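You operate a simulated robot arm through the tools that you are given. There is no shell and no other tool.

The job below is to be done with a simulated two-armed robot. You get a single attempt, and the scene is never put back.

Task
Seat, clamp and lock the yellow casting, then fit the yellow plug.
Fine: casting in the jig, plug right home in its mouth; leave the other plugs and castings.

It is judged by the outcome, as a careful person would: the job done as asked, and still so three seconds after it is handed in. It fails if anything else is knocked over, pushed out of place, dropped, spilled or broken.

Robot
Two 7-joint arms with two-finger parallel grippers on one trunk that stands fixed in place. Base frame: the origin is at the foot of the trunk, x ahead of it, y to its left, z up; the work surface is at about z = 0.82. Units: m, degrees, N and s.
The left shoulder is at [0.05, 0.177, 1.204], the right one opposite. With the tool pointing down near the work surface each hand reaches from about 0.1 to 0.68 m from the base axis, measured 20 degrees to its own side. Payload 3.43 kg a hand.
The tool frame of a hand sits at the grasp point between the pads (the TCP): z along the fingers, y along the line on which they close. The tips reach 0.034 m beyond it. The gripper opens to 0.128 m. The fingers are 0.024 m wide and 0.012 m thick; the gripper's body (0.048 by 0.13 m) begins 0.096 m behind the TCP.
Orientation is that of the tool frame in the base frame, as a unit quaternion [w, x, y, z]. With the fingers straight down and closing along the base's y, the tool's x points along the base's -x, its y along +y and its z along -z.

Tools
- The arms move only by the tool servo_tool. It takes "left_increments", "right_increments" or both (then of equal length, played together; a hand with none holds still); each is a list of rows, each an object of numbers (a shift or turn left out is 0, a gripper value left out holds the last): "rx", "ry", "rz": the turn, a rotation vector about the base's x, y, z in degrees; "tx", "ty", "tz": the shift along the base's x, y, z in m; "grip": the closure, from 0 (fully open) to 1 (shut). In form: [{"rx": .., "ry": .., "rz": .., "tx": .., "ty": .., "tz": .., "grip": ..}, ...]. A call has 1 to 20 rows; each row is the pose to reach, as a shift and turn from the pose commanded when the call began. Rows are played at 5 a second. More than 0.05 m and 8.6 degrees between two rows, or a gripper value outside its range, and nothing of the call is played. A pose out of reach is approached as far as the arm can. The call stops where the force on the tool passes 60 N (or 10 N more than at its start, if that is more) or the arm is blocked; 0.2 s more then pass. Each finger travels about 0.108 m/s and halts on what it meets, pressing with about 32 N; the grip force reading is that of the motor and also rises with nothing between the fingers. The clock runs only during rows and for 0.2 s after the last one: add rows that repeat a pose to give the fingers time. The reply holds the time, the measured pose of the TCP, the force on the tool along the base axes, the opening and the grip force, in the units named above and with some noise, with the torque about the TCP (base axes, N m) and any sound that the robot's microphone picked up, and new pictures: "show" is both (left out), scene, wrist or none (wrist: the cameras of the hands that moved).
- Cameras (640 x 400 px; columns grow to the right, rows downward): "scene" is now at [0.1477, -0.0434, 1.3671]; the picture's right is [-0.48, -0.88, 0.00], its down [-0.48, 0.27, -0.83] and it looks along [0.73, -0.40, -0.55] (base axes); focal length 270 px, centre (320, 200). "left" rides on the left gripper at [0.076, 0.011, -0.16] in its tool frame; the picture's right is [-0.15, 0.99, 0.00], its down [-0.88, -0.13, -0.46] and it looks along [-0.45, -0.07, 0.89] (tool axes); focal length 234 px, centre (320, 200). "right" rides on the right gripper at [0.076, -0.011, -0.16] in its tool frame; the picture's right is [0.15, 0.99, 0.00], its down [-0.88, 0.13, -0.46] and it looks along [-0.45, 0.07, 0.89] (tool axes); focal length 234 px, centre (320, 200). There is no depth. A picture from a camera that has moved, and an enlarged one, comes with that camera's place and axes in the base frame and with its lens.
- raise_lower(by): slides the trunk up (or, below 0, down) by that many m; the arms and the scene camera ride with it, the base frame stays. It gives what a move gives, with no picture.
- aim_head(pan, tilt): turns the head with the scene camera to pan (to the left, within 80 degrees either way) and tilt (down, from -29 to 69), counted from straight ahead of the robot. It gives what a move gives, and a new picture of the scene camera.
- zoom(camera, box): a new picture of the part [left, top, right, bottom] of that camera's present view, enlarged. The clock stands still meanwhile.
- close_job(): hands the job in; it is judged then, once.

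Nothing tells you positions but the pictures and the camera data. Unless the task says otherwise, let go and move clear before handing in.

The tools are called by a JSON object that holds its "method" and its "body". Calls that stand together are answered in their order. servo_tool: Moves the arms, as the interface text tells. Its arguments: {"type":"object","properties":{"left_increments":{"type":"array"},"right_increments":{"type":"array"},"show":{"type":"string","enum":["both","scene","wrist","none"]}},"required":[]} The other tools are called the same way: raise_lower (by) slides the trunk up or down; aim_head (pan, tilt) turns the head that bears the scene camera; zoom (camera, box) takes an enlarged picture of a part of a camera's view; close_job () hands the job in.

At the start:

```text
time: 0.0
left_eef_pos: [0.3734, -0.0124, 1.2276]
left_tool_rot: [0.0, -0.001, 1.0, 0.0]
left_contact_force: [0.0, 0.4, 0.7]
left_moment: [0.01, 0.01, 0.02]
left_opening: 0.1279
left_grip_force: 0.0
right_eef_pos: [0.3572, -0.495, 1.2306]
right_tool_rot: [0.001, 0.0, 1.0, 0.0]
right_contact_force: [0.0, 0.4, 0.0]
right_moment: [-0.04, -0.01, -0.03]
right_opening: 0.1282
right_grip_force: 0.1
trunk travel left (down, up): [-0.375, 0.026]
head pan, tilt: [-28.8, 33.6]
```

scene: 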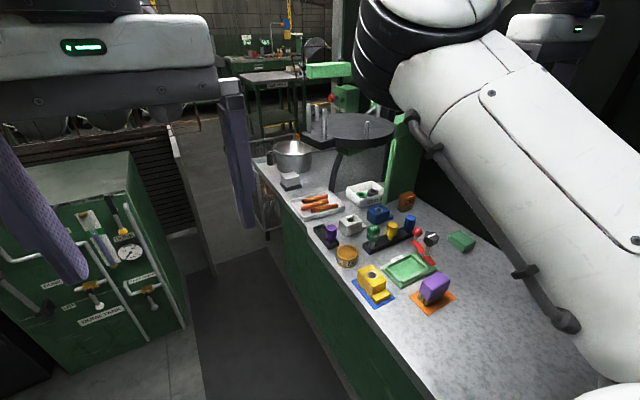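
right: 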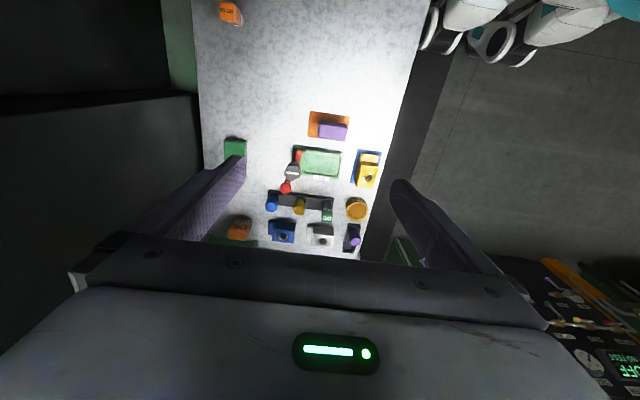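
left: 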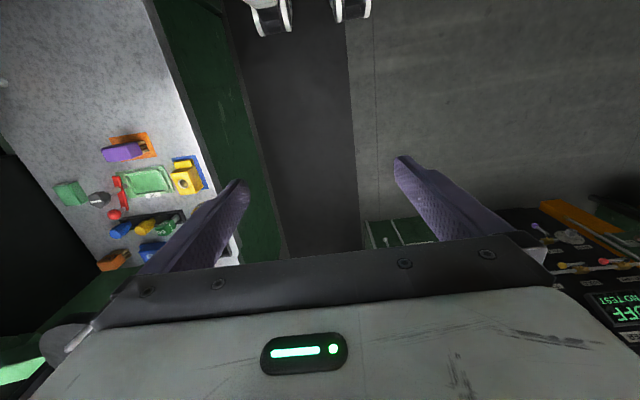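

I see a bench with castings (yellow on a blue mat, purple on an orange mat, plus blue, white and orange ones), a green jig with red clamp levers, and a rack of plugs. I'll enlarge the views before moving.

{"method": "zoom", "body": {"camera": "scene", "box": [300, 170, 500, 320]}}

{"method": "zoom", "body": {"camera": "right", "box": [200, 90, 420, 260]}}

{"method": "zoom", "body": {"camera": "left", "box": [40, 110, 240, 280]}}

```text
2.67 times, centred on (400, 245) of scene
camera zoom: at [0.1477, -0.0434, 1.3671], right [-0.48, -0.88, 0.0], down [-0.48, 0.27, -0.83], along [0.73, -0.4, -0.55], focal length 720 px, centre (107, 80)
```

zoom: 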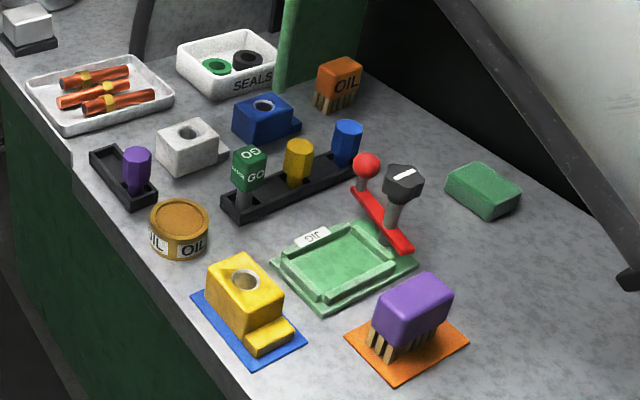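

```text
2.35 times, centred on (310, 175) of right
camera zoom: at [0.2816, -0.5048, 1.3905], right [-0.15, 0.99, 0.0], down [0.88, 0.13, 0.46], along [0.45, 0.07, -0.89], focal length 551 px, centre (344, 259)
```

zoom: 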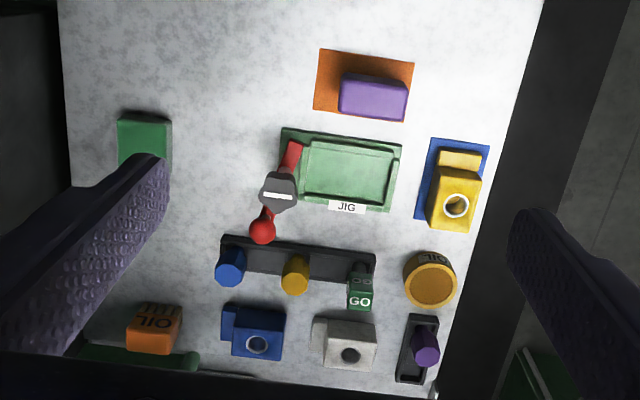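

```text
2.35 times, centred on (140, 195) of left
camera zoom: at [0.2965, -0.0025, 1.3852], right [0.14, 0.99, 0.0], down [0.88, -0.13, 0.46], along [0.45, -0.07, -0.89], focal length 551 px, centre (744, 212)
```

zoom: 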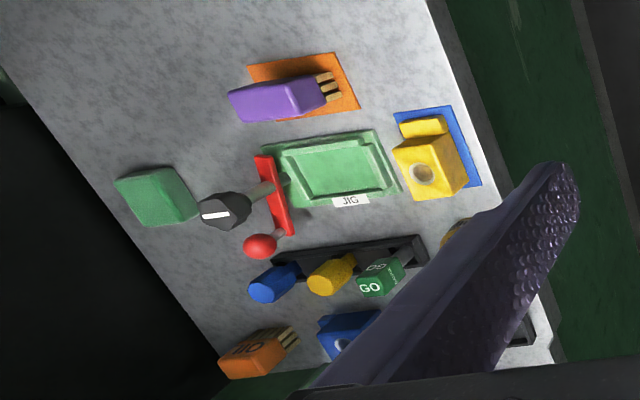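

The jig is near (0.46, -0.475), the yellow casting near (0.46, -0.36), and the yellow plug stands in the rack near (0.57, -0.51). I'll aim the head at the jig and bring the right hand lower for a closer look.

{"method": "aim_head", "body": {"pan": -50, "tilt": 45}}

{"method": "servo_tool", "body": {"right_increments": [{"tz": -0.04, "tx": 0.0}, {"tz": -0.08, "tx": 0.0}, {"tz": -0.12, "tx": 0.0}, {"tz": -0.12, "tx": 0.0}], "show": "both"}}

```text
time: 0.8
left_eef_pos: [0.3721, -0.0134, 1.2278]
left_tool_rot: [0.001, 0.0, 1.0, 0.0]
left_contact_force: [-0.1, -1.0, -0.1]
left_moment: [0.03, -0.01, 0.02]
left_opening: 0.1284
left_grip_force: 0.0
right_eef_pos: [0.3564, -0.4941, 1.2307]
right_tool_rot: [0.0, -0.001, 1.0, -0.001]
right_contact_force: [-0.3, 0.6, 0.6]
right_moment: [0.0, -0.01, 0.03]
right_opening: 0.1283
right_grip_force: 0.1
trunk travel left (down, up): [-0.375, 0.026]
head pan, tilt: [-50.0, 45.0]
camera scene: at [0.1223, -0.0628, 1.3501], right [-0.77, -0.64, 0.0], down [-0.46, 0.54, -0.71], along [0.46, -0.54, -0.71], focal length 270 px, centre (320, 200)
```

scene: 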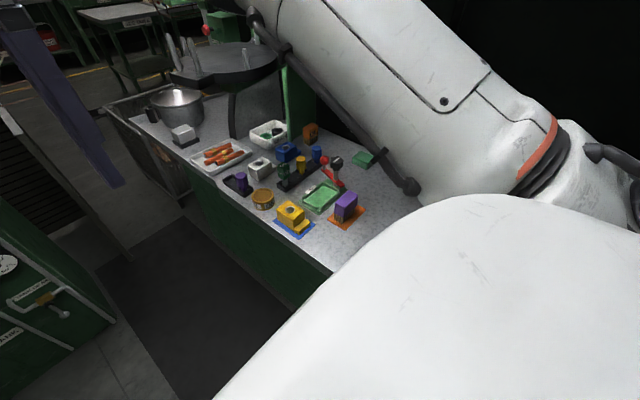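

```text
time: 1.9
left_eef_pos: [0.3729, -0.0124, 1.2277]
left_tool_rot: [0.0, -0.002, 1.0, 0.0]
left_contact_force: [-0.2, -0.6, 1.1]
left_moment: [0.0, -0.02, 0.05]
left_opening: 0.1278
left_grip_force: 0.0
right_eef_pos: [0.357, -0.4956, 1.1133]
right_tool_rot: [0.001, 0.0, 1.0, 0.0]
right_contact_force: [0.4, -0.7, 0.0]
right_moment: [0.0, 0.0, 0.01]
right_opening: 0.1279
right_grip_force: 0.1
trunk travel left (down, up): [-0.375, 0.026]
head pan, tilt: [-50.0, 45.0]
camera scene: at [0.1219, -0.0626, 1.3502], right [-0.77, -0.64, 0.0], down [-0.45, 0.54, -0.71], along [0.46, -0.54, -0.71], focal length 270 px, centre (320, 200)
camera right: at [0.2817, -0.5049, 1.2724], right [-0.15, 0.99, 0.0], down [0.88, 0.13, 0.46], along [0.45, 0.07, -0.89], focal length 234 px, centre (320, 200)
```

scene: 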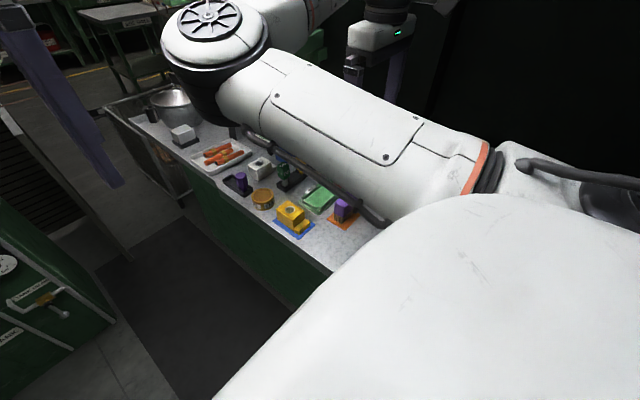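
right: 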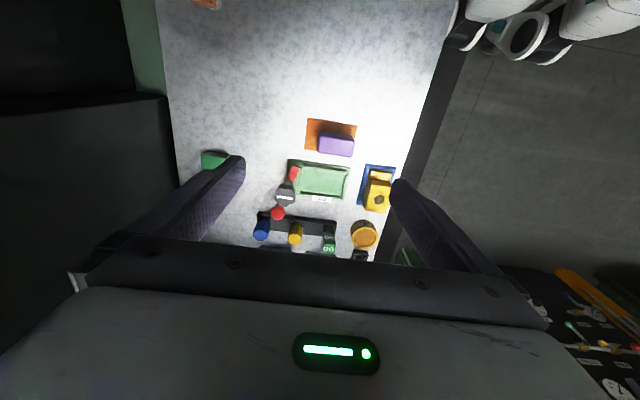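

The right wrist camera sees everything; I'll enlarge the jig, casting and rack.

{"method": "zoom", "body": {"camera": "right", "box": [250, 150, 420, 256]}}

{"method": "zoom", "body": {"camera": "left", "box": [40, 120, 220, 232]}}

{"method": "zoom", "body": {"camera": "scene", "box": [220, 150, 390, 256]}}

```text
3.76 times, centred on (335, 203) of right
camera zoom: at [0.2817, -0.5049, 1.2724], right [-0.15, 0.99, 0.0], down [0.88, 0.13, 0.46], along [0.45, 0.07, -0.89], focal length 882 px, centre (264, 189)
```

zoom: 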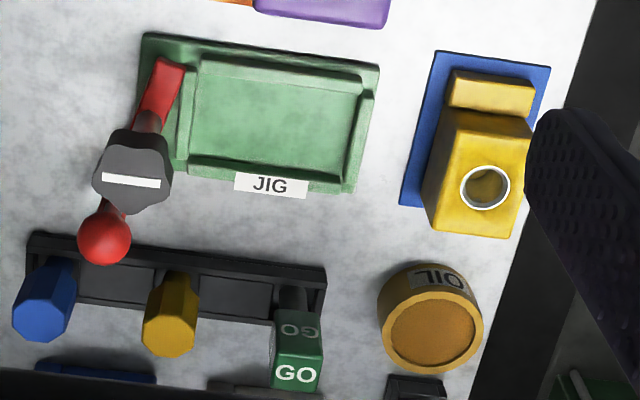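

```text
3.56 times, centred on (130, 176) of left
camera zoom: at [0.2961, -0.0022, 1.3853], right [0.14, 0.99, 0.0], down [0.88, -0.13, 0.46], along [0.45, -0.07, -0.89], focal length 833 px, centre (996, 285)
```

zoom: 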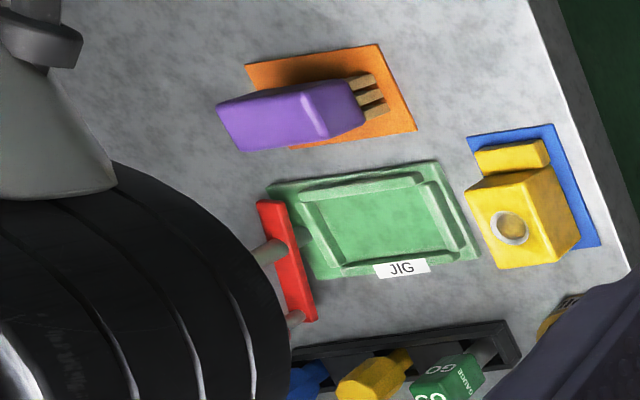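

```text
3.76 times, centred on (305, 203) of scene
camera zoom: at [0.1219, -0.0626, 1.3502], right [-0.77, -0.64, 0.0], down [-0.45, 0.54, -0.71], along [0.46, -0.54, -0.71], focal length 1016 px, centre (376, 189)
```

zoom: 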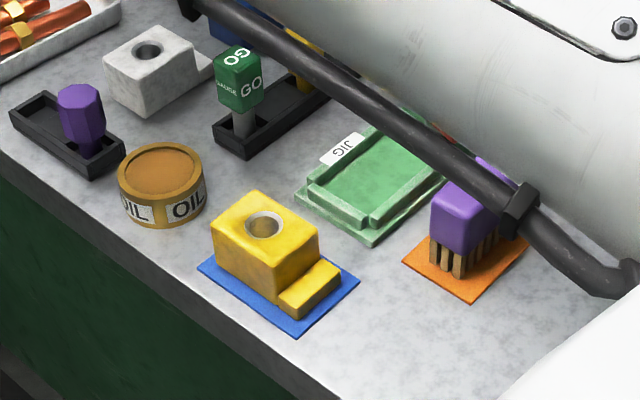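

The clamp bar appears to pivot about the black knob post at about (0.464, -0.537), with the red ball handle near (0.516, -0.551). The pocket is about 85 x 51 mm with its long side along y. I'll go lower for precise measurements.

{"method": "servo_tool", "body": {"right_increments": [{"tz": -0.03, "ty": 0.02}, {"tz": -0.06, "ty": 0.04}, {"tz": -0.09, "ty": 0.05}, {"tz": -0.12, "ty": 0.065}, {"tz": -0.12, "ty": 0.065}], "show": "wrist"}}

{"method": "zoom", "body": {"camera": "right", "box": [160, 60, 480, 260]}}

```text
time: 3.0
left_eef_pos: [0.3731, -0.0122, 1.2274]
left_tool_rot: [0.0, -0.001, 1.0, -0.001]
left_contact_force: [0.1, 0.6, 0.3]
left_moment: [0.01, -0.01, -0.01]
left_opening: 0.128
left_grip_force: 0.1
right_eef_pos: [0.3546, -0.4336, 0.9957]
right_tool_rot: [0.005, 0.01, 1.0, -0.001]
right_contact_force: [0.4, 0.3, 0.3]
right_moment: [-0.01, 0.01, 0.01]
right_opening: 0.128
right_grip_force: 0.0
trunk travel left (down, up): [-0.375, 0.026]
head pan, tilt: [-50.0, 45.0]
camera right: at [0.2784, -0.4422, 1.1555], right [-0.12, 0.99, 0.0], down [0.88, 0.11, 0.46], along [0.46, 0.06, -0.89], focal length 234 px, centre (320, 200)
```

right: 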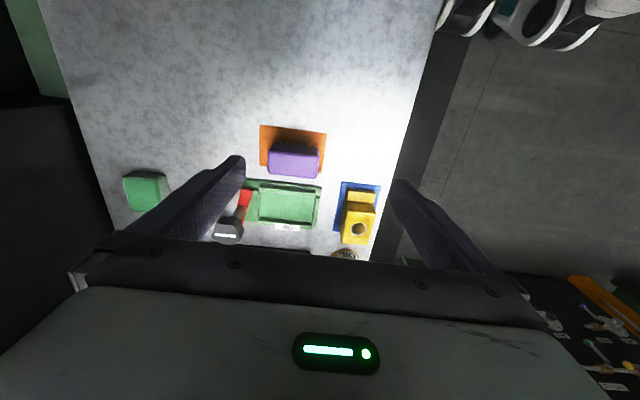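

```text
2.00 times, centred on (320, 160) of right
camera zoom: at [0.2784, -0.4422, 1.1555], right [-0.12, 0.99, 0.0], down [0.88, 0.11, 0.46], along [0.46, 0.06, -0.89], focal length 468 px, centre (320, 280)
```

zoom: 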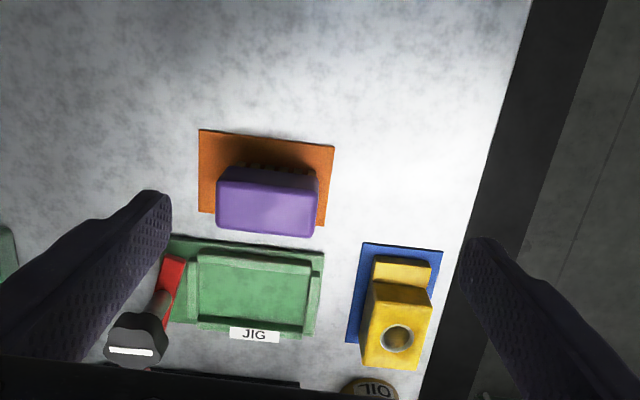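

The gripper body hides the lower part of the view, so I'll tilt the hand to look forward across the jig, rack and casting.

{"method": "servo_tool", "body": {"right_increments": [{"tx": -0.007, "ty": -0.005, "ry": -7}, {"tx": -0.013, "ty": -0.01, "ry": -14}, {"tx": -0.02, "ty": -0.015, "tz": -0.01, "ry": -21}, {"tx": -0.025, "ty": -0.02, "tz": -0.02, "ry": -26}, {"tx": -0.025, "ty": -0.02, "tz": -0.02, "ry": -26}], "show": "wrist"}}

{"method": "zoom", "body": {"camera": "right", "box": [200, 100, 440, 250]}}

```text
time: 4.2
left_eef_pos: [0.3733, -0.0121, 1.2273]
left_tool_rot: [0.001, -0.001, 1.0, 0.0]
left_contact_force: [0.3, 0.0, -0.1]
left_moment: [0.03, 0.02, 0.02]
left_opening: 0.128
left_grip_force: 0.1
right_eef_pos: [0.3321, -0.4509, 0.9732]
right_tool_rot: [0.226, -0.001, 0.974, 0.0]
right_contact_force: [0.3, 0.9, 0.5]
right_moment: [0.01, -0.02, 0.04]
right_opening: 0.128
right_grip_force: 0.0
trunk travel left (down, up): [-0.375, 0.026]
head pan, tilt: [-50.0, 45.0]
camera right: at [0.1944, -0.4605, 1.0829], right [-0.13, 0.99, -0.06], down [0.59, 0.13, 0.8], along [0.8, 0.07, -0.6], focal length 234 px, centre (320, 200)
```

right: 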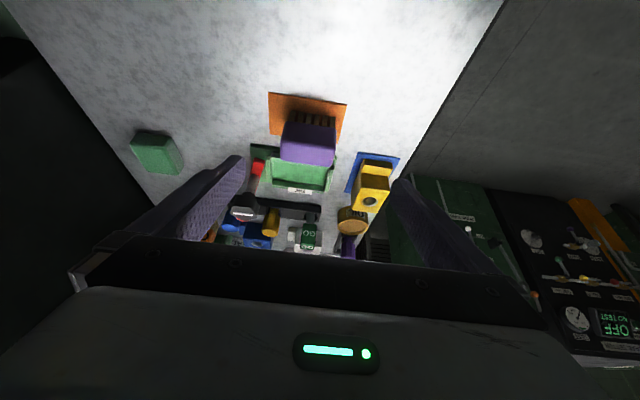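

```text
2.67 times, centred on (320, 175) of right
camera zoom: at [0.1944, -0.4605, 1.0829], right [-0.13, 0.99, -0.06], down [0.59, 0.13, 0.8], along [0.8, 0.07, -0.6], focal length 624 px, centre (320, 267)
```

zoom: 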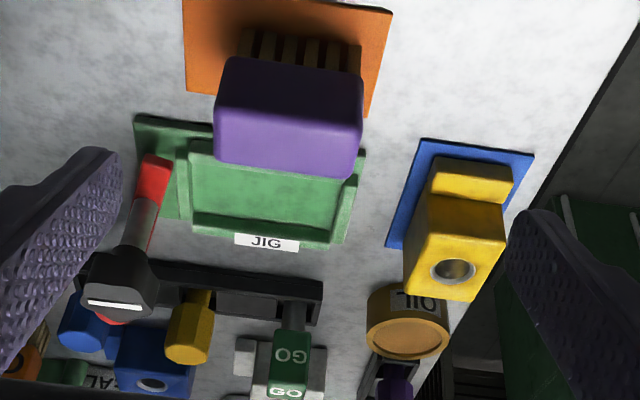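

The brush blocks this view. I'll go back to a straight-down pose above the jig and take strongly enlarged pictures.

{"method": "servo_tool", "body": {"right_increments": [{"tz": 0.03, "ry": 7}, {"tz": 0.06, "ry": 14, "tx": 0.01}, {"tz": 0.09, "ry": 21, "tx": 0.02}, {"tz": 0.11, "ry": 26, "tx": 0.03, "ty": -0.01}, {"tz": 0.11, "ry": 26, "tx": 0.03, "ty": -0.01}], "show": "wrist"}}

{"method": "zoom", "body": {"camera": "right", "box": [250, 150, 360, 240]}}

{"method": "zoom", "body": {"camera": "right", "box": [330, 150, 420, 240]}}

{"method": "zoom", "body": {"camera": "left", "box": [80, 130, 200, 220]}}

```text
time: 5.5
left_eef_pos: [0.3721, -0.0126, 1.2279]
left_tool_rot: [0.0, -0.001, 1.0, 0.0]
left_contact_force: [0.4, -0.8, -0.1]
left_moment: [0.01, -0.04, 0.0]
left_opening: 0.1279
left_grip_force: 0.1
right_eef_pos: [0.3611, -0.4579, 1.0826]
right_tool_rot: [-0.001, 0.0, 1.0, -0.001]
right_contact_force: [-0.4, 0.4, -0.4]
right_moment: [-0.02, 0.0, 0.02]
right_opening: 0.1284
right_grip_force: 0.0
trunk travel left (down, up): [-0.375, 0.026]
head pan, tilt: [-50.0, 45.0]
camera right: at [0.2868, -0.4683, 1.241], right [-0.15, 0.99, 0.0], down [0.88, 0.13, 0.45], along [0.45, 0.07, -0.89], focal length 234 px, centre (320, 200)
```

right: 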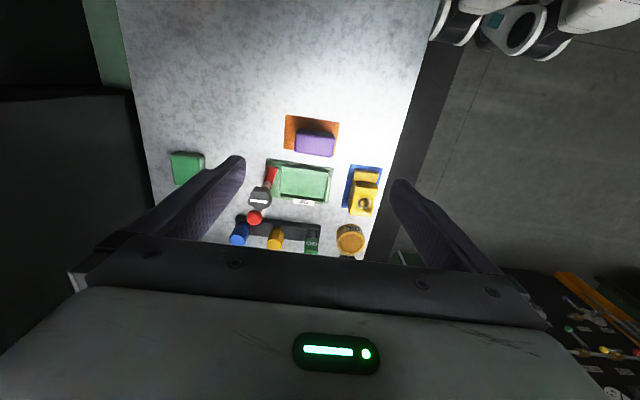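

```text
4.44 times, centred on (305, 195) of right
camera zoom: at [0.2868, -0.4683, 1.241], right [-0.15, 0.99, 0.0], down [0.88, 0.13, 0.45], along [0.45, 0.07, -0.89], focal length 1041 px, centre (387, 222)
```

zoom: 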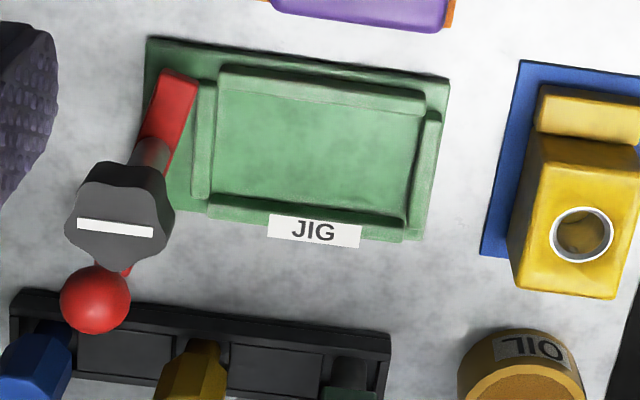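

```text
4.44 times, centred on (375, 195) of right
camera zoom: at [0.2868, -0.4683, 1.241], right [-0.15, 0.99, 0.0], down [0.88, 0.13, 0.45], along [0.45, 0.07, -0.89], focal length 1041 px, centre (76, 222)
```

zoom: 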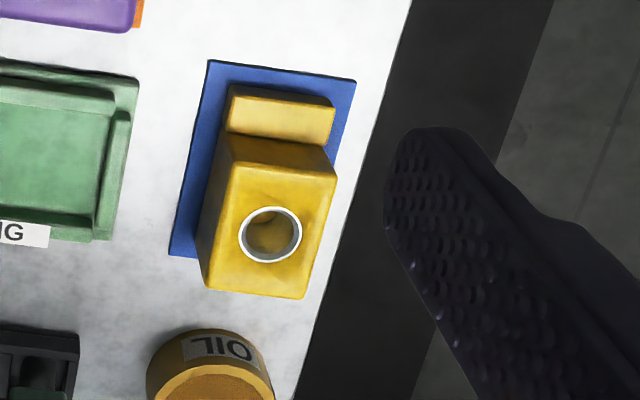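

```text
4.44 times, centred on (140, 175) of left
camera zoom: at [0.2964, -0.0023, 1.3852], right [0.14, 0.99, 0.0], down [0.88, -0.13, 0.46], along [0.45, -0.07, -0.89], focal length 1041 px, centre (1120, 311)
```

zoom: 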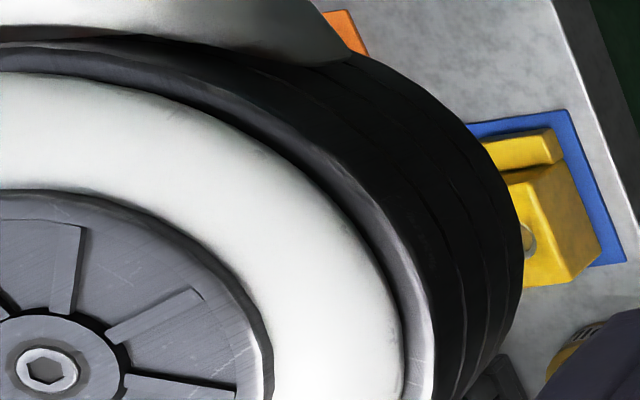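

I now have good measurements:
- **Casting:** body centred near (0.467, -0.361), about 43 mm wide, top at z≈0.868, step toward -x.
- **Pocket:** centred near (0.4675, -0.471), long side along y.
- **Clamp:** on the -y side, so the step must face -y, a +90° turn.

I'll move over the casting with the fingers partly closed.

{"method": "servo_tool", "body": {"right_increments": [{"tx": 0.03, "ty": 0.03, "grip": 0.43}, {"tx": 0.06, "ty": 0.06, "tz": -0.02, "grip": 0.43}, {"tx": 0.09, "ty": 0.085, "tz": -0.05, "grip": 0.43}, {"tx": 0.1064, "ty": 0.0969, "tz": -0.09, "grip": 0.43}, {"tx": 0.1064, "ty": 0.0969, "tz": -0.13, "grip": 0.43}, {"tx": 0.1064, "ty": 0.0969, "tz": -0.15, "grip": 0.43}, {"tx": 0.1064, "ty": 0.0969, "tz": -0.15, "grip": 0.43}], "show": "wrist"}}

{"method": "zoom", "body": {"camera": "right", "box": [240, 120, 400, 240]}}

{"method": "zoom", "body": {"camera": "scene", "box": [220, 150, 390, 256]}}

{"method": "zoom", "body": {"camera": "left", "box": [60, 110, 240, 230]}}

```text
time: 7.2
left_eef_pos: [0.3724, -0.0136, 1.2276]
left_tool_rot: [0.001, -0.001, 1.0, 0.0]
left_contact_force: [-0.4, -0.7, 0.1]
left_moment: [0.03, -0.01, 0.01]
left_opening: 0.1278
left_grip_force: 0.1
right_eef_pos: [0.4666, -0.393, 0.9431]
right_tool_rot: [0.011, 0.027, 0.999, -0.013]
right_contact_force: [0.0, -1.1, -0.2]
right_moment: [0.01, 0.0, 0.0]
right_opening: 0.0731
right_grip_force: 0.0
right hand out of reach, approached as far as the arm can: row 3, 4
trunk travel left (down, up): [-0.375, 0.026]
head pan, tilt: [-50.0, 45.0]
stopped in row 7 (right hand): the arm was blocked; the commanded pose is now the measured one
camera right: at [0.3872, -0.3946, 1.1019], right [-0.09, 1.0, -0.03], down [0.88, 0.09, 0.47], along [0.47, 0.02, -0.88], focal length 234 px, centre (320, 200)
```

right: 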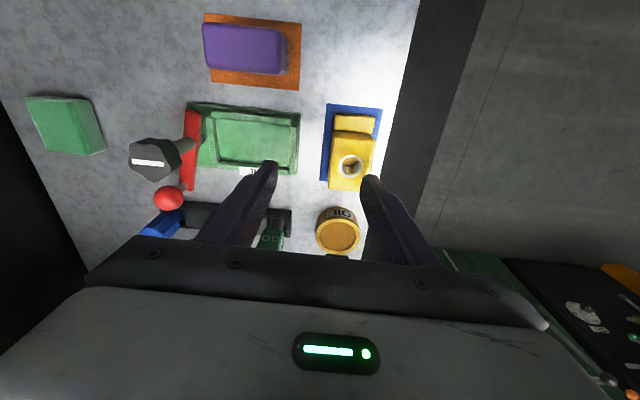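

```text
3.33 times, centred on (320, 180) of right
camera zoom: at [0.3872, -0.3946, 1.1019], right [-0.09, 1.0, -0.03], down [0.88, 0.09, 0.47], along [0.47, 0.02, -0.88], focal length 781 px, centre (320, 267)
```

zoom: 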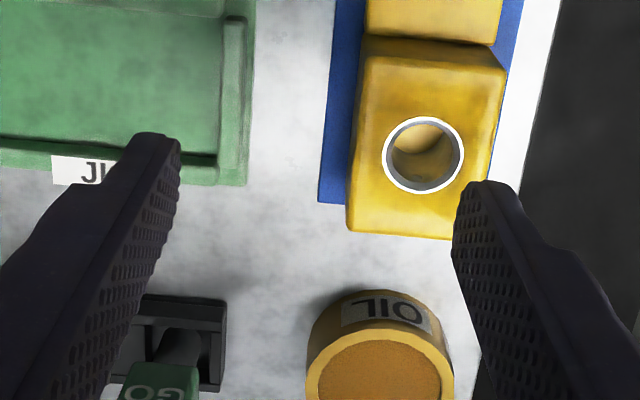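

```text
3.76 times, centred on (305, 203) of scene
camera zoom: at [0.1222, -0.0631, 1.3501], right [-0.77, -0.64, 0.0], down [-0.45, 0.54, -0.71], along [0.45, -0.54, -0.71], focal length 1016 px, centre (376, 189)
```

zoom: 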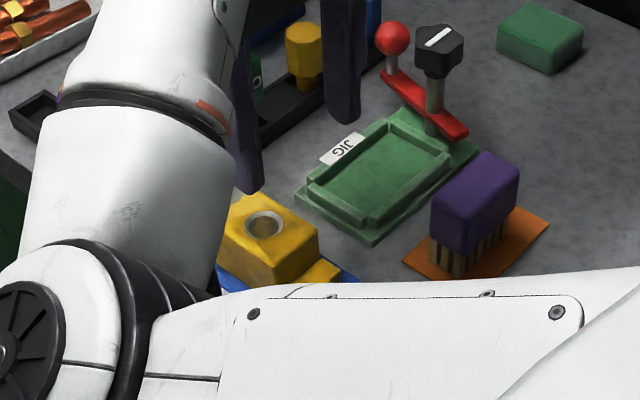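

```text
3.33 times, centred on (150, 170) of left
camera zoom: at [0.2963, -0.0028, 1.3852], right [0.15, 0.99, 0.0], down [0.88, -0.13, 0.46], along [0.45, -0.07, -0.89], focal length 781 px, centre (887, 300)
```

zoom: 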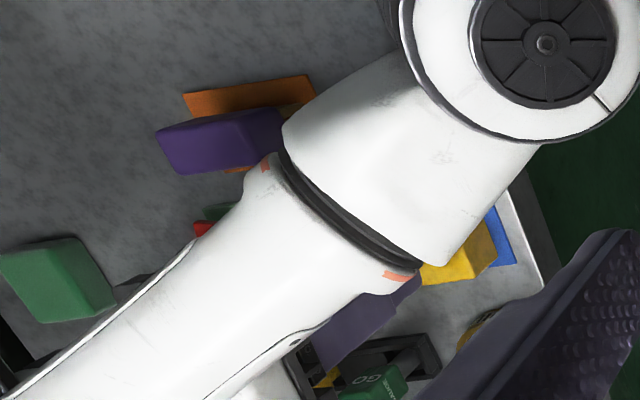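

The right arm was blocked short of the casting, and its elbow may be close to the left hand. I'll move the left hand well away to the left and look at the arm from the scene camera.

{"method": "servo_tool", "body": {"left_increments": [{"ty": 0.04}, {"ty": 0.08}, {"ty": 0.12}, {"ty": 0.16}, {"ty": 0.2}, {"ty": 0.24}, {"ty": 0.24}], "show": "both"}}

```text
time: 8.8
left_eef_pos: [0.3714, 0.2286, 1.2261]
left_tool_rot: [0.0, -0.001, 1.0, 0.0]
left_contact_force: [0.0, -0.8, 0.5]
left_moment: [0.02, -0.01, 0.02]
left_opening: 0.128
left_grip_force: 0.0
right_eef_pos: [0.4672, -0.3921, 0.9417]
right_tool_rot: [0.01, 0.027, 1.0, -0.013]
right_contact_force: [0.2, 0.5, 1.2]
right_moment: [-0.02, -0.01, -0.02]
right_opening: 0.0728
right_grip_force: 0.0
trunk travel left (down, up): [-0.375, 0.026]
head pan, tilt: [-50.0, 45.0]
camera scene: at [0.1223, -0.0631, 1.35], right [-0.77, -0.64, 0.0], down [-0.45, 0.54, -0.71], along [0.45, -0.54, -0.71], focal length 270 px, centre (320, 200)
camera left: at [0.2952, 0.2388, 1.384], right [0.15, 0.99, 0.0], down [0.88, -0.13, 0.46], along [0.45, -0.07, -0.89], focal length 234 px, centre (320, 200)
```

scene: 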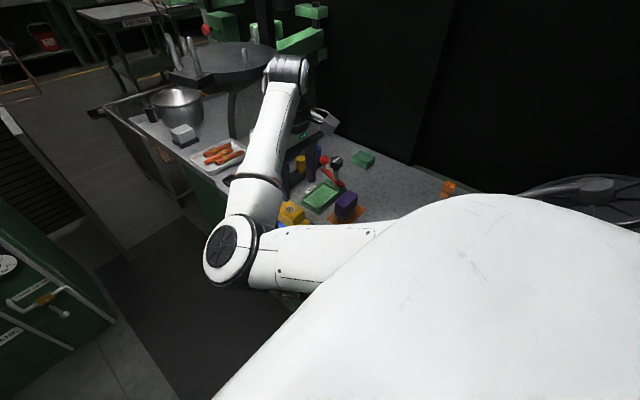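
left: 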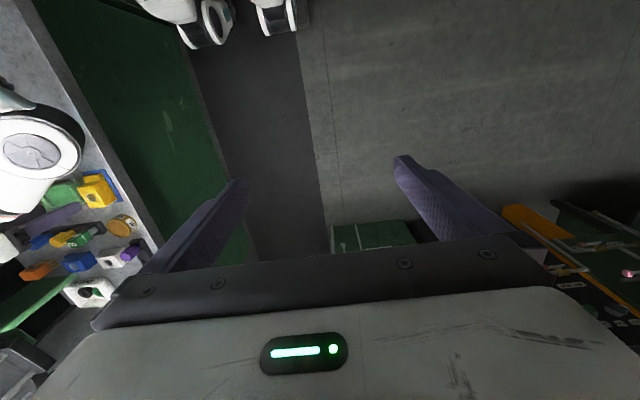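

The left hand is clear. I'll try moving the right hand the rest of the way over the casting and square its orientation.

{"method": "servo_tool", "body": {"right_increments": [{"tz": 0.02}, {"tz": 0.03, "ty": 0.01}, {"tz": 0.03, "ty": 0.02}, {"tz": 0.03, "ty": 0.031}, {"tz": 0.03, "ty": 0.031}], "show": "wrist"}}

```text
time: 10.2
left_eef_pos: [0.3714, 0.2276, 1.2261]
left_tool_rot: [0.001, 0.0, 1.0, -0.001]
left_contact_force: [-0.5, -0.1, 0.2]
left_moment: [0.04, 0.03, 0.0]
left_opening: 0.1281
left_grip_force: 0.1
right_eef_pos: [0.4672, -0.3884, 0.9834]
right_tool_rot: [0.019, 0.051, 0.998, -0.022]
right_contact_force: [0.1, 0.9, 0.8]
right_moment: [-0.01, -0.02, 0.0]
right_opening: 0.0733
right_grip_force: 0.1
right hand out of reach, approached as far as the arm can: row 4, 5
trunk travel left (down, up): [-0.375, 0.026]
head pan, tilt: [-50.0, 45.0]
stopped in row 5 (right hand): the arm was blocked; the commanded pose is now the measured one
camera right: at [0.3859, -0.3839, 1.1391], right [-0.04, 1.0, -0.05], down [0.87, 0.06, 0.49], along [0.49, -0.02, -0.87], focal length 234 px, centre (320, 200)
```

right: 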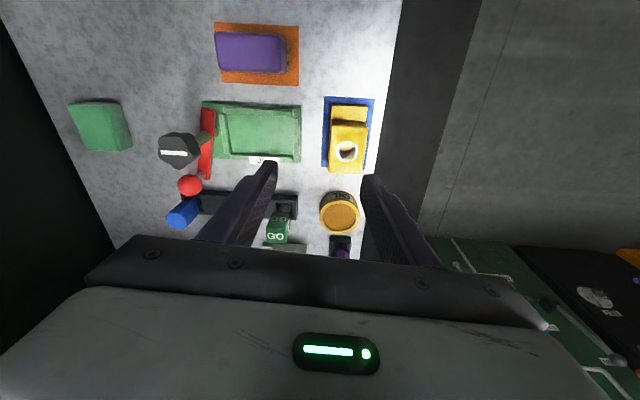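

At this yaw the arm can't reach the casting. I'll back off, square the hand, and test turning it -90°. From there I could grip the casting along x, then turn +90° back to yaw 0 at the jig.

{"method": "servo_tool", "body": {"right_increments": [{"ty": -0.02, "rx": 1.2, "ry": 1.1, "tz": 0.01}, {"ty": -0.04, "rx": 2.5, "ry": 2.2, "tz": 0.02, "rz": 0}, {"ty": -0.04, "rx": 2.5, "ry": 2.2, "tz": 0.02, "rz": 0}], "show": "none"}}

{"method": "servo_tool", "body": {"right_increments": [{"rz": -8}, {"rz": -16}, {"rz": -24}, {"rz": -32}, {"rz": -40}, {"rz": -48}, {"rz": -56}, {"rz": -64}, {"rz": -72}, {"rz": -80}, {"rz": -84}, {"rz": -84}], "show": "both"}}

```text
time: 11.1
left_eef_pos: [0.3709, 0.2288, 1.2263]
left_tool_rot: [0.0, 0.0, 1.0, 0.001]
left_contact_force: [-0.5, 0.0, 0.3]
left_moment: [-0.02, 0.02, -0.03]
left_opening: 0.1278
left_grip_force: 0.0
right_eef_pos: [0.4678, -0.4257, 1.0006]
right_tool_rot: [0.0, 0.046, 0.999, 0.001]
right_contact_force: [-0.4, 0.8, 0.7]
right_moment: [-0.04, 0.01, -0.02]
right_opening: 0.0732
right_grip_force: 0.0
trunk travel left (down, up): [-0.375, 0.026]
head pan, tilt: [-50.0, 45.0]
```

```text
time: 13.7
left_eef_pos: [0.371, 0.2279, 1.2264]
left_tool_rot: [0.0, -0.001, 1.0, 0.001]
left_contact_force: [-1.0, -0.6, -0.6]
left_moment: [0.05, 0.02, -0.01]
left_opening: 0.128
left_grip_force: 0.1
right_eef_pos: [0.3549, -0.4351, 1.0211]
right_tool_rot: [0.006, 0.679, 0.733, 0.018]
right_contact_force: [0.2, -0.5, 1.0]
right_moment: [-0.01, 0.0, -0.02]
right_opening: 0.0731
right_grip_force: 0.1
right hand out of reach, approached as far as the arm can: row 8, 9, 10, 11, 12
trunk travel left (down, up): [-0.375, 0.026]
head pan, tilt: [-50.0, 45.0]
camera scene: at [0.1221, -0.0635, 1.35], right [-0.77, -0.64, 0.0], down [-0.45, 0.54, -0.71], along [0.45, -0.54, -0.71], focal length 270 px, centre (320, 200)
camera right: at [0.3324, -0.3629, 1.1824], right [0.97, 0.22, 0.04], down [0.18, -0.88, 0.45], along [0.13, -0.43, -0.89], focal length 234 px, centre (320, 200)
```

scene: 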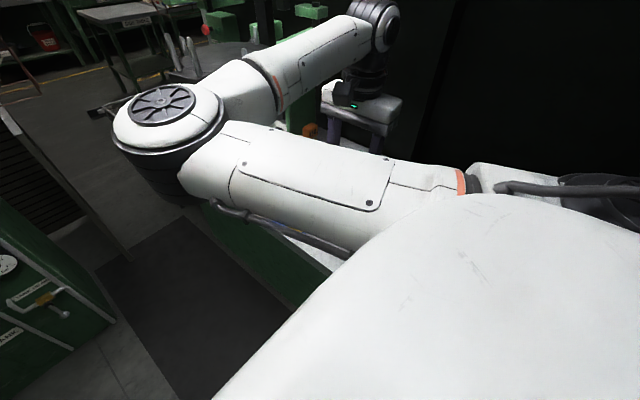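
right: 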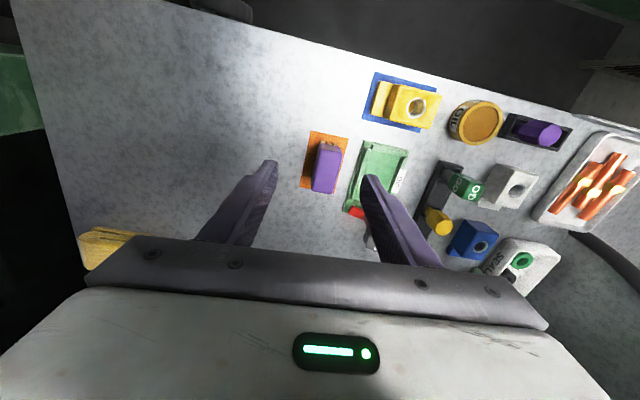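

Yaw -90° puts the casting out of reach, because the forearm has to point to -y. I'll return to yaw 0 and try turning the other way, with the elbow out.

{"method": "servo_tool", "body": {"right_increments": [{"rz": 8}, {"rz": 16, "tx": 0.01}, {"rz": 24, "tx": 0.02}, {"rz": 32, "tx": 0.03}, {"rz": 40, "tx": 0.04, "tz": 0.01}, {"rz": 48, "tx": 0.045, "tz": 0.02}, {"rz": 56, "tx": 0.05, "tz": 0.03}, {"rz": 64, "tx": 0.05, "tz": 0.03}, {"rz": 72, "tx": 0.05, "tz": 0.03}, {"rz": 80, "tx": 0.05, "tz": 0.03}, {"rz": 86, "tx": 0.05, "tz": 0.03}, {"rz": 86, "tx": 0.05, "tz": 0.03}], "show": "none"}}

{"method": "servo_tool", "body": {"right_increments": [{"rz": 8}, {"rz": 16}, {"rz": 24}, {"rz": 32}, {"rz": 40}, {"rz": 48}, {"rz": 56}, {"rz": 64}, {"rz": 72}, {"rz": 80}, {"rz": 88}, {"rz": 88}], "show": "both"}}

```text
time: 16.2
left_eef_pos: [0.3711, 0.2283, 1.2262]
left_tool_rot: [0.001, -0.001, 1.0, 0.001]
left_contact_force: [0.0, 0.1, -0.2]
left_moment: [0.01, 0.02, 0.01]
left_opening: 0.1279
left_grip_force: 0.0
right_eef_pos: [0.4076, -0.429, 1.0499]
right_tool_rot: [-0.007, -0.011, 1.0, 0.017]
right_contact_force: [-0.1, -0.8, 0.2]
right_moment: [-0.02, 0.0, 0.0]
right_opening: 0.0729
right_grip_force: 0.0
trunk travel left (down, up): [-0.375, 0.026]
head pan, tilt: [-50.0, 45.0]
```

```text
time: 18.9
left_eef_pos: [0.3712, 0.2276, 1.2262]
left_tool_rot: [0.0, -0.001, 1.0, 0.001]
left_contact_force: [-0.5, 0.9, 0.3]
left_moment: [0.0, 0.02, -0.02]
left_opening: 0.128
left_grip_force: 0.0
right_eef_pos: [0.4086, -0.4287, 1.0493]
right_tool_rot: [-0.017, -0.702, 0.712, 0.007]
right_contact_force: [-0.1, 0.6, 0.3]
right_moment: [0.02, -0.03, -0.02]
right_opening: 0.0727
right_grip_force: 0.0
trunk travel left (down, up): [-0.375, 0.026]
head pan, tilt: [-50.0, 45.0]
camera scene: at [0.1222, -0.0628, 1.3501], right [-0.77, -0.64, 0.0], down [-0.45, 0.54, -0.71], along [0.45, -0.54, -0.71], focal length 270 px, centre (320, 200)
camera right: at [0.4238, -0.501, 1.2096], right [-0.99, -0.13, 0.03], down [-0.1, 0.89, 0.45], along [-0.09, 0.44, -0.89], focal length 234 px, centre (320, 200)
```

scene: 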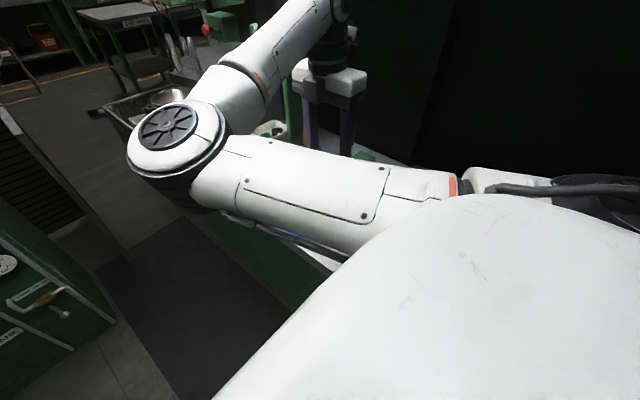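
right: 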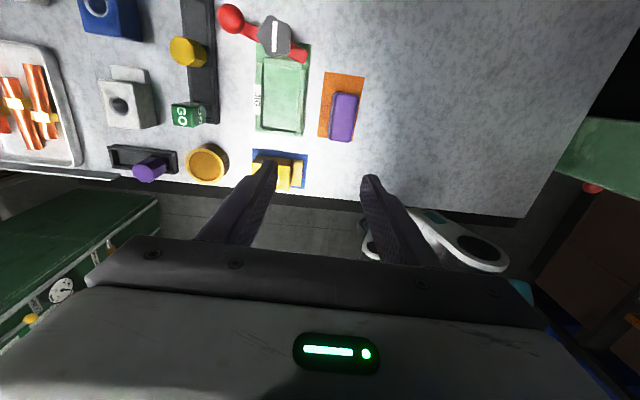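

Yaw +90° works here with only the wrist turning. I'll check whether yaw 180° is reachable, because gripping at +90° and placing at +180° would also give the needed turn.

{"method": "servo_tool", "body": {"right_increments": [{"rz": 8}, {"rz": 16}, {"rz": 24}, {"rz": 32}, {"rz": 40}, {"rz": 48}, {"rz": 56}, {"rz": 64}, {"rz": 72}, {"rz": 80}, {"rz": 88}, {"rz": 90}], "show": "both"}}

```text
time: 21.4
left_eef_pos: [0.3706, 0.228, 1.2255]
left_tool_rot: [0.0, -0.001, 1.0, 0.0]
left_contact_force: [0.0, -0.3, -0.3]
left_moment: [0.0, -0.01, 0.01]
left_opening: 0.1283
left_grip_force: 0.1
right_eef_pos: [0.4074, -0.4296, 1.0489]
right_tool_rot: [0.016, 1.0, -0.01, 0.006]
right_contact_force: [0.8, -0.8, -0.3]
right_moment: [0.02, 0.01, 0.01]
right_opening: 0.0729
right_grip_force: 0.0
trunk travel left (down, up): [-0.375, 0.026]
head pan, tilt: [-50.0, 45.0]
camera scene: at [0.1222, -0.0628, 1.3501], right [-0.77, -0.64, 0.0], down [-0.45, 0.54, -0.71], along [0.45, -0.54, -0.71], focal length 270 px, centre (320, 200)
camera right: at [0.4813, -0.4142, 1.2093], right [0.13, -0.99, 0.04], down [-0.89, -0.1, 0.45], along [-0.44, -0.09, -0.89], focal length 234 px, centre (320, 200)
```

scene: 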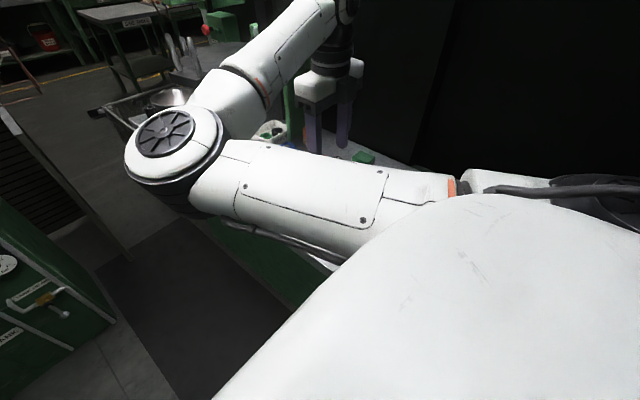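
right: 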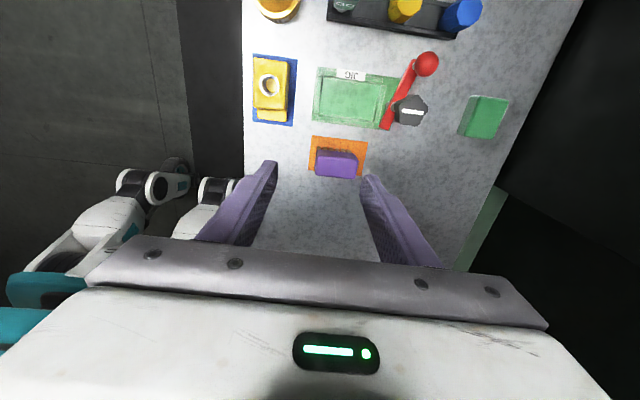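

Yaw 180° is reachable, and it gives a clear view from the far side. I'll take enlarged pictures of the jig and clamp before going on.

{"method": "zoom", "body": {"camera": "right", "box": [300, 40, 440, 140]}}

{"method": "zoom", "body": {"camera": "right", "box": [235, 40, 335, 140]}}

{"method": "zoom", "body": {"camera": "right", "box": [320, 0, 490, 70]}}

```text
4.00 times, centred on (370, 90) of right
camera zoom: at [0.4813, -0.4142, 1.2093], right [0.13, -0.99, 0.04], down [-0.89, -0.1, 0.45], along [-0.44, -0.09, -0.89], focal length 937 px, centre (120, 640)
```

zoom: 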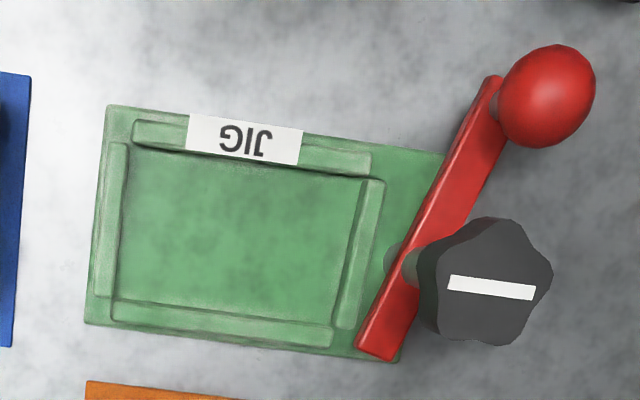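

```text
4.00 times, centred on (285, 90) of right
camera zoom: at [0.4813, -0.4142, 1.2093], right [0.13, -0.99, 0.04], down [-0.89, -0.1, 0.45], along [-0.44, -0.09, -0.89], focal length 937 px, centre (460, 640)
```

zoom: 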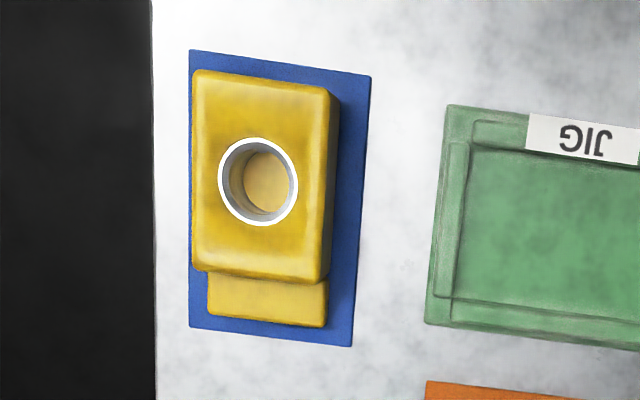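

```text
3.76 times, centred on (405, 35) of right
camera zoom: at [0.4813, -0.4142, 1.2093], right [0.13, -0.99, 0.04], down [-0.89, -0.1, 0.45], along [-0.44, -0.09, -0.89], focal length 882 px, centre (0, 821)
```

zoom: 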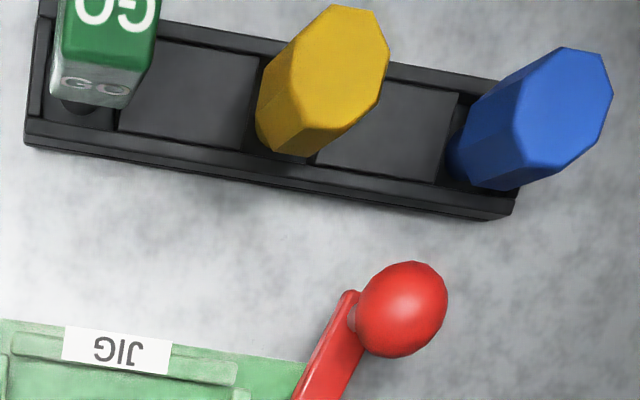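

The casting's step top is at z≈0.838, and there is clear space around the jig. Next I'll square the hand, turn to yaw 90° and test reach above the casting.

{"method": "servo_tool", "body": {"right_increments": [{"rx": 0.9, "ry": 0.4, "tx": 0.02}, {"rx": 1.8, "ry": 0.7, "tx": 0.04, "tz": -0.01}, {"rx": 1.8, "ry": 0.7, "tx": 0.06, "tz": -0.02}, {"rx": 1.8, "ry": 0.7, "tx": 0.06, "tz": -0.02}], "show": "none"}}

{"method": "servo_tool", "body": {"right_increments": [{"rz": -8}, {"rz": -16}, {"rz": -24}, {"rz": -32}, {"rz": -40, "ty": 0.01}, {"rz": -48, "ty": 0.02}, {"rz": -56, "ty": 0.03}, {"rz": -64, "ty": 0.04}, {"rz": -72, "ty": 0.05}, {"rz": -80, "ty": 0.06}, {"rz": -88.9, "ty": 0.068}, {"rz": -88.9, "ty": 0.068}], "show": "both"}}

```text
time: 22.4
left_eef_pos: [0.3707, 0.2278, 1.2262]
left_tool_rot: [0.0, -0.001, 1.0, 0.001]
left_contact_force: [-0.1, -0.1, -0.6]
left_moment: [0.01, 0.02, -0.03]
left_opening: 0.1281
left_grip_force: 0.1
right_eef_pos: [0.4678, -0.4288, 1.0309]
right_tool_rot: [0.001, 1.0, -0.007, 0.001]
right_contact_force: [0.3, -0.6, -1.1]
right_moment: [0.02, 0.02, -0.02]
right_opening: 0.0728
right_grip_force: 0.1
trunk travel left (down, up): [-0.375, 0.026]
head pan, tilt: [-50.0, 45.0]
```

```text
refused: row 11 steps farther than a row can; nothing moved
```

{"method": "servo_tool", "body": {"right_increments": [{"rz": -8}, {"rz": -16}, {"rz": -24}, {"rz": -32}, {"rz": -40, "ty": 0.01}, {"rz": -48, "ty": 0.02}, {"rz": -56, "ty": 0.03}, {"rz": -64, "ty": 0.04}, {"rz": -72, "ty": 0.05}, {"rz": -80, "ty": 0.06}, {"rz": -88, "ty": 0.068}, {"rz": -89.2, "ty": 0.068}, {"rz": -89.2, "ty": 0.068}], "show": "both"}}

```text
time: 25.2
left_eef_pos: [0.3725, 0.2286, 1.2257]
left_tool_rot: [0.0, -0.001, 1.0, 0.0]
left_contact_force: [0.1, -0.5, 0.2]
left_moment: [-0.03, -0.02, 0.0]
left_opening: 0.1281
left_grip_force: 0.0
right_eef_pos: [0.4703, -0.3815, 1.0321]
right_tool_rot: [0.001, -0.697, 0.717, -0.005]
right_contact_force: [0.1, 0.1, -0.3]
right_moment: [-0.01, 0.02, -0.01]
right_opening: 0.0731
right_grip_force: 0.1
right hand out of reach, approached as far as the arm can: row 10, 11, 12, 13
trunk travel left (down, up): [-0.375, 0.026]
head pan, tilt: [-50.0, 45.0]
camera scene: at [0.1222, -0.0628, 1.3501], right [-0.77, -0.64, 0.0], down [-0.45, 0.54, -0.71], along [0.45, -0.54, -0.71], focal length 270 px, centre (320, 200)
camera right: at [0.4784, -0.4569, 1.1921], right [-0.99, -0.12, -0.01], down [-0.11, 0.89, 0.45], along [-0.05, 0.45, -0.89], focal length 234 px, centre (320, 200)
```

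scene: 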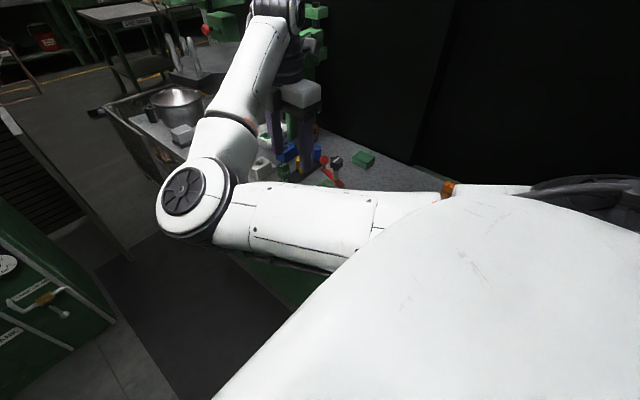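
right: 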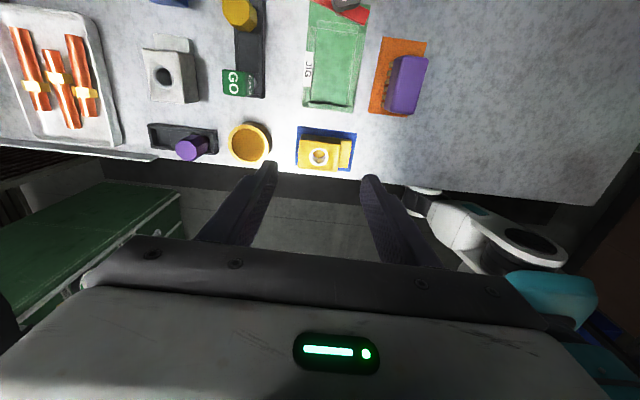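

I'm about 2 cm short at yaw 90°. Tilting the hand about the finger-closing axis keeps the pads flat on the casting and moves the wrist back, so I'll try +8°.

{"method": "servo_tool", "body": {"right_increments": [{"rx": 4}, {"rx": 8}, {"rx": 8, "tz": -0.02}, {"rx": 8, "tz": -0.04}, {"rx": 8, "tz": -0.06}, {"rx": 8, "tz": -0.06}], "show": "wrist"}}

```text
time: 26.6
left_eef_pos: [0.3722, 0.2289, 1.2257]
left_tool_rot: [0.0, -0.001, 1.0, 0.0]
left_contact_force: [-0.7, -0.7, 0.3]
left_moment: [0.01, 0.01, -0.04]
left_opening: 0.128
left_grip_force: 0.1
right_eef_pos: [0.4705, -0.3782, 0.968]
right_tool_rot: [0.049, -0.701, 0.71, 0.048]
right_contact_force: [0.5, 0.3, 0.3]
right_moment: [0.01, 0.01, -0.01]
right_opening: 0.0729
right_grip_force: 0.1
trunk travel left (down, up): [-0.375, 0.026]
head pan, tilt: [-50.0, 45.0]
camera right: at [0.482, -0.4725, 1.117], right [-0.99, -0.13, -0.02], down [-0.12, 0.81, 0.57], along [-0.06, 0.57, -0.82], focal length 234 px, centre (320, 200)
```

right: 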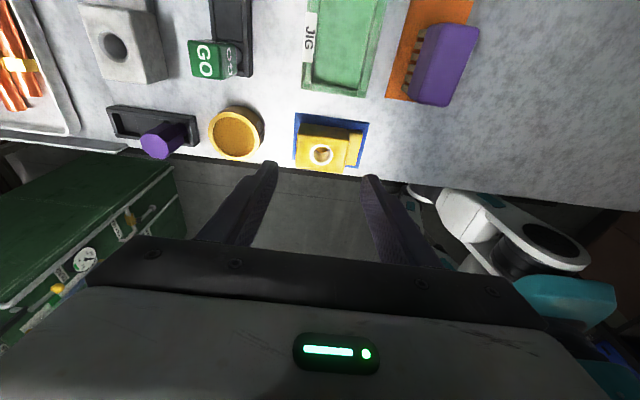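

That tilted pose was fully reached. I'll move the last ~15 mm in y.

{"method": "servo_tool", "body": {"right_increments": [{"ty": 0.005}, {"ty": 0.01}, {"ty": 0.015}, {"ty": 0.015}], "show": "wrist"}}

{"method": "zoom", "body": {"camera": "right", "box": [240, 90, 420, 220]}}

{"method": "zoom", "body": {"camera": "scene", "box": [180, 100, 400, 260]}}

```text
time: 27.6
left_eef_pos: [0.3716, 0.2287, 1.2255]
left_tool_rot: [-0.001, -0.001, 1.0, 0.0]
left_contact_force: [0.1, -0.1, 0.3]
left_moment: [0.02, 0.02, 0.02]
left_opening: 0.1282
left_grip_force: 0.0
right_eef_pos: [0.4725, -0.3696, 0.9731]
right_tool_rot: [0.052, -0.694, 0.717, 0.042]
right_contact_force: [0.2, -0.3, -0.9]
right_moment: [0.0, -0.02, 0.01]
right_opening: 0.073
right_grip_force: 0.0
trunk travel left (down, up): [-0.375, 0.026]
head pan, tilt: [-50.0, 45.0]
camera right: at [0.4794, -0.465, 1.1214], right [-0.99, -0.12, -0.03], down [-0.11, 0.82, 0.57], along [-0.04, 0.57, -0.82], focal length 234 px, centre (320, 200)
```

right: 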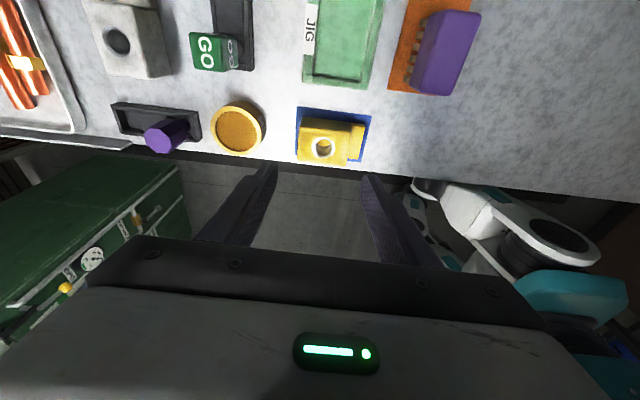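

```text
3.08 times, centred on (330, 155) of right
camera zoom: at [0.4794, -0.465, 1.1214], right [-0.99, -0.12, -0.03], down [-0.11, 0.82, 0.57], along [-0.04, 0.57, -0.82], focal length 720 px, centre (289, 338)
```

zoom: 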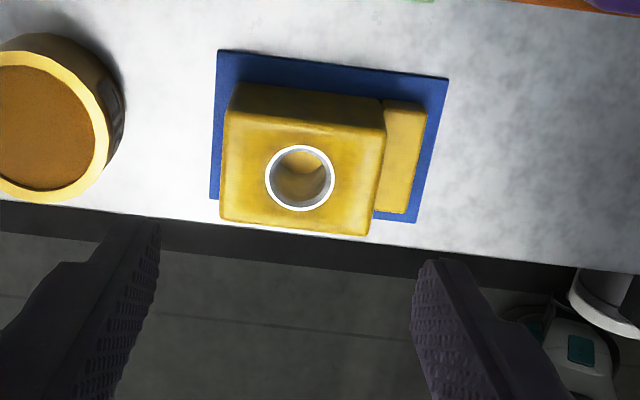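

```text
2.50 times, centred on (290, 180) of scene
camera zoom: at [0.1222, -0.0629, 1.3501], right [-0.77, -0.64, 0.0], down [-0.45, 0.54, -0.71], along [0.45, -0.54, -0.71], focal length 675 px, centre (395, 250)
```

zoom: 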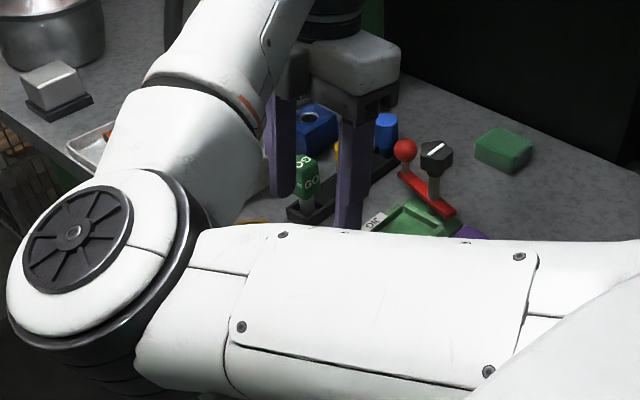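

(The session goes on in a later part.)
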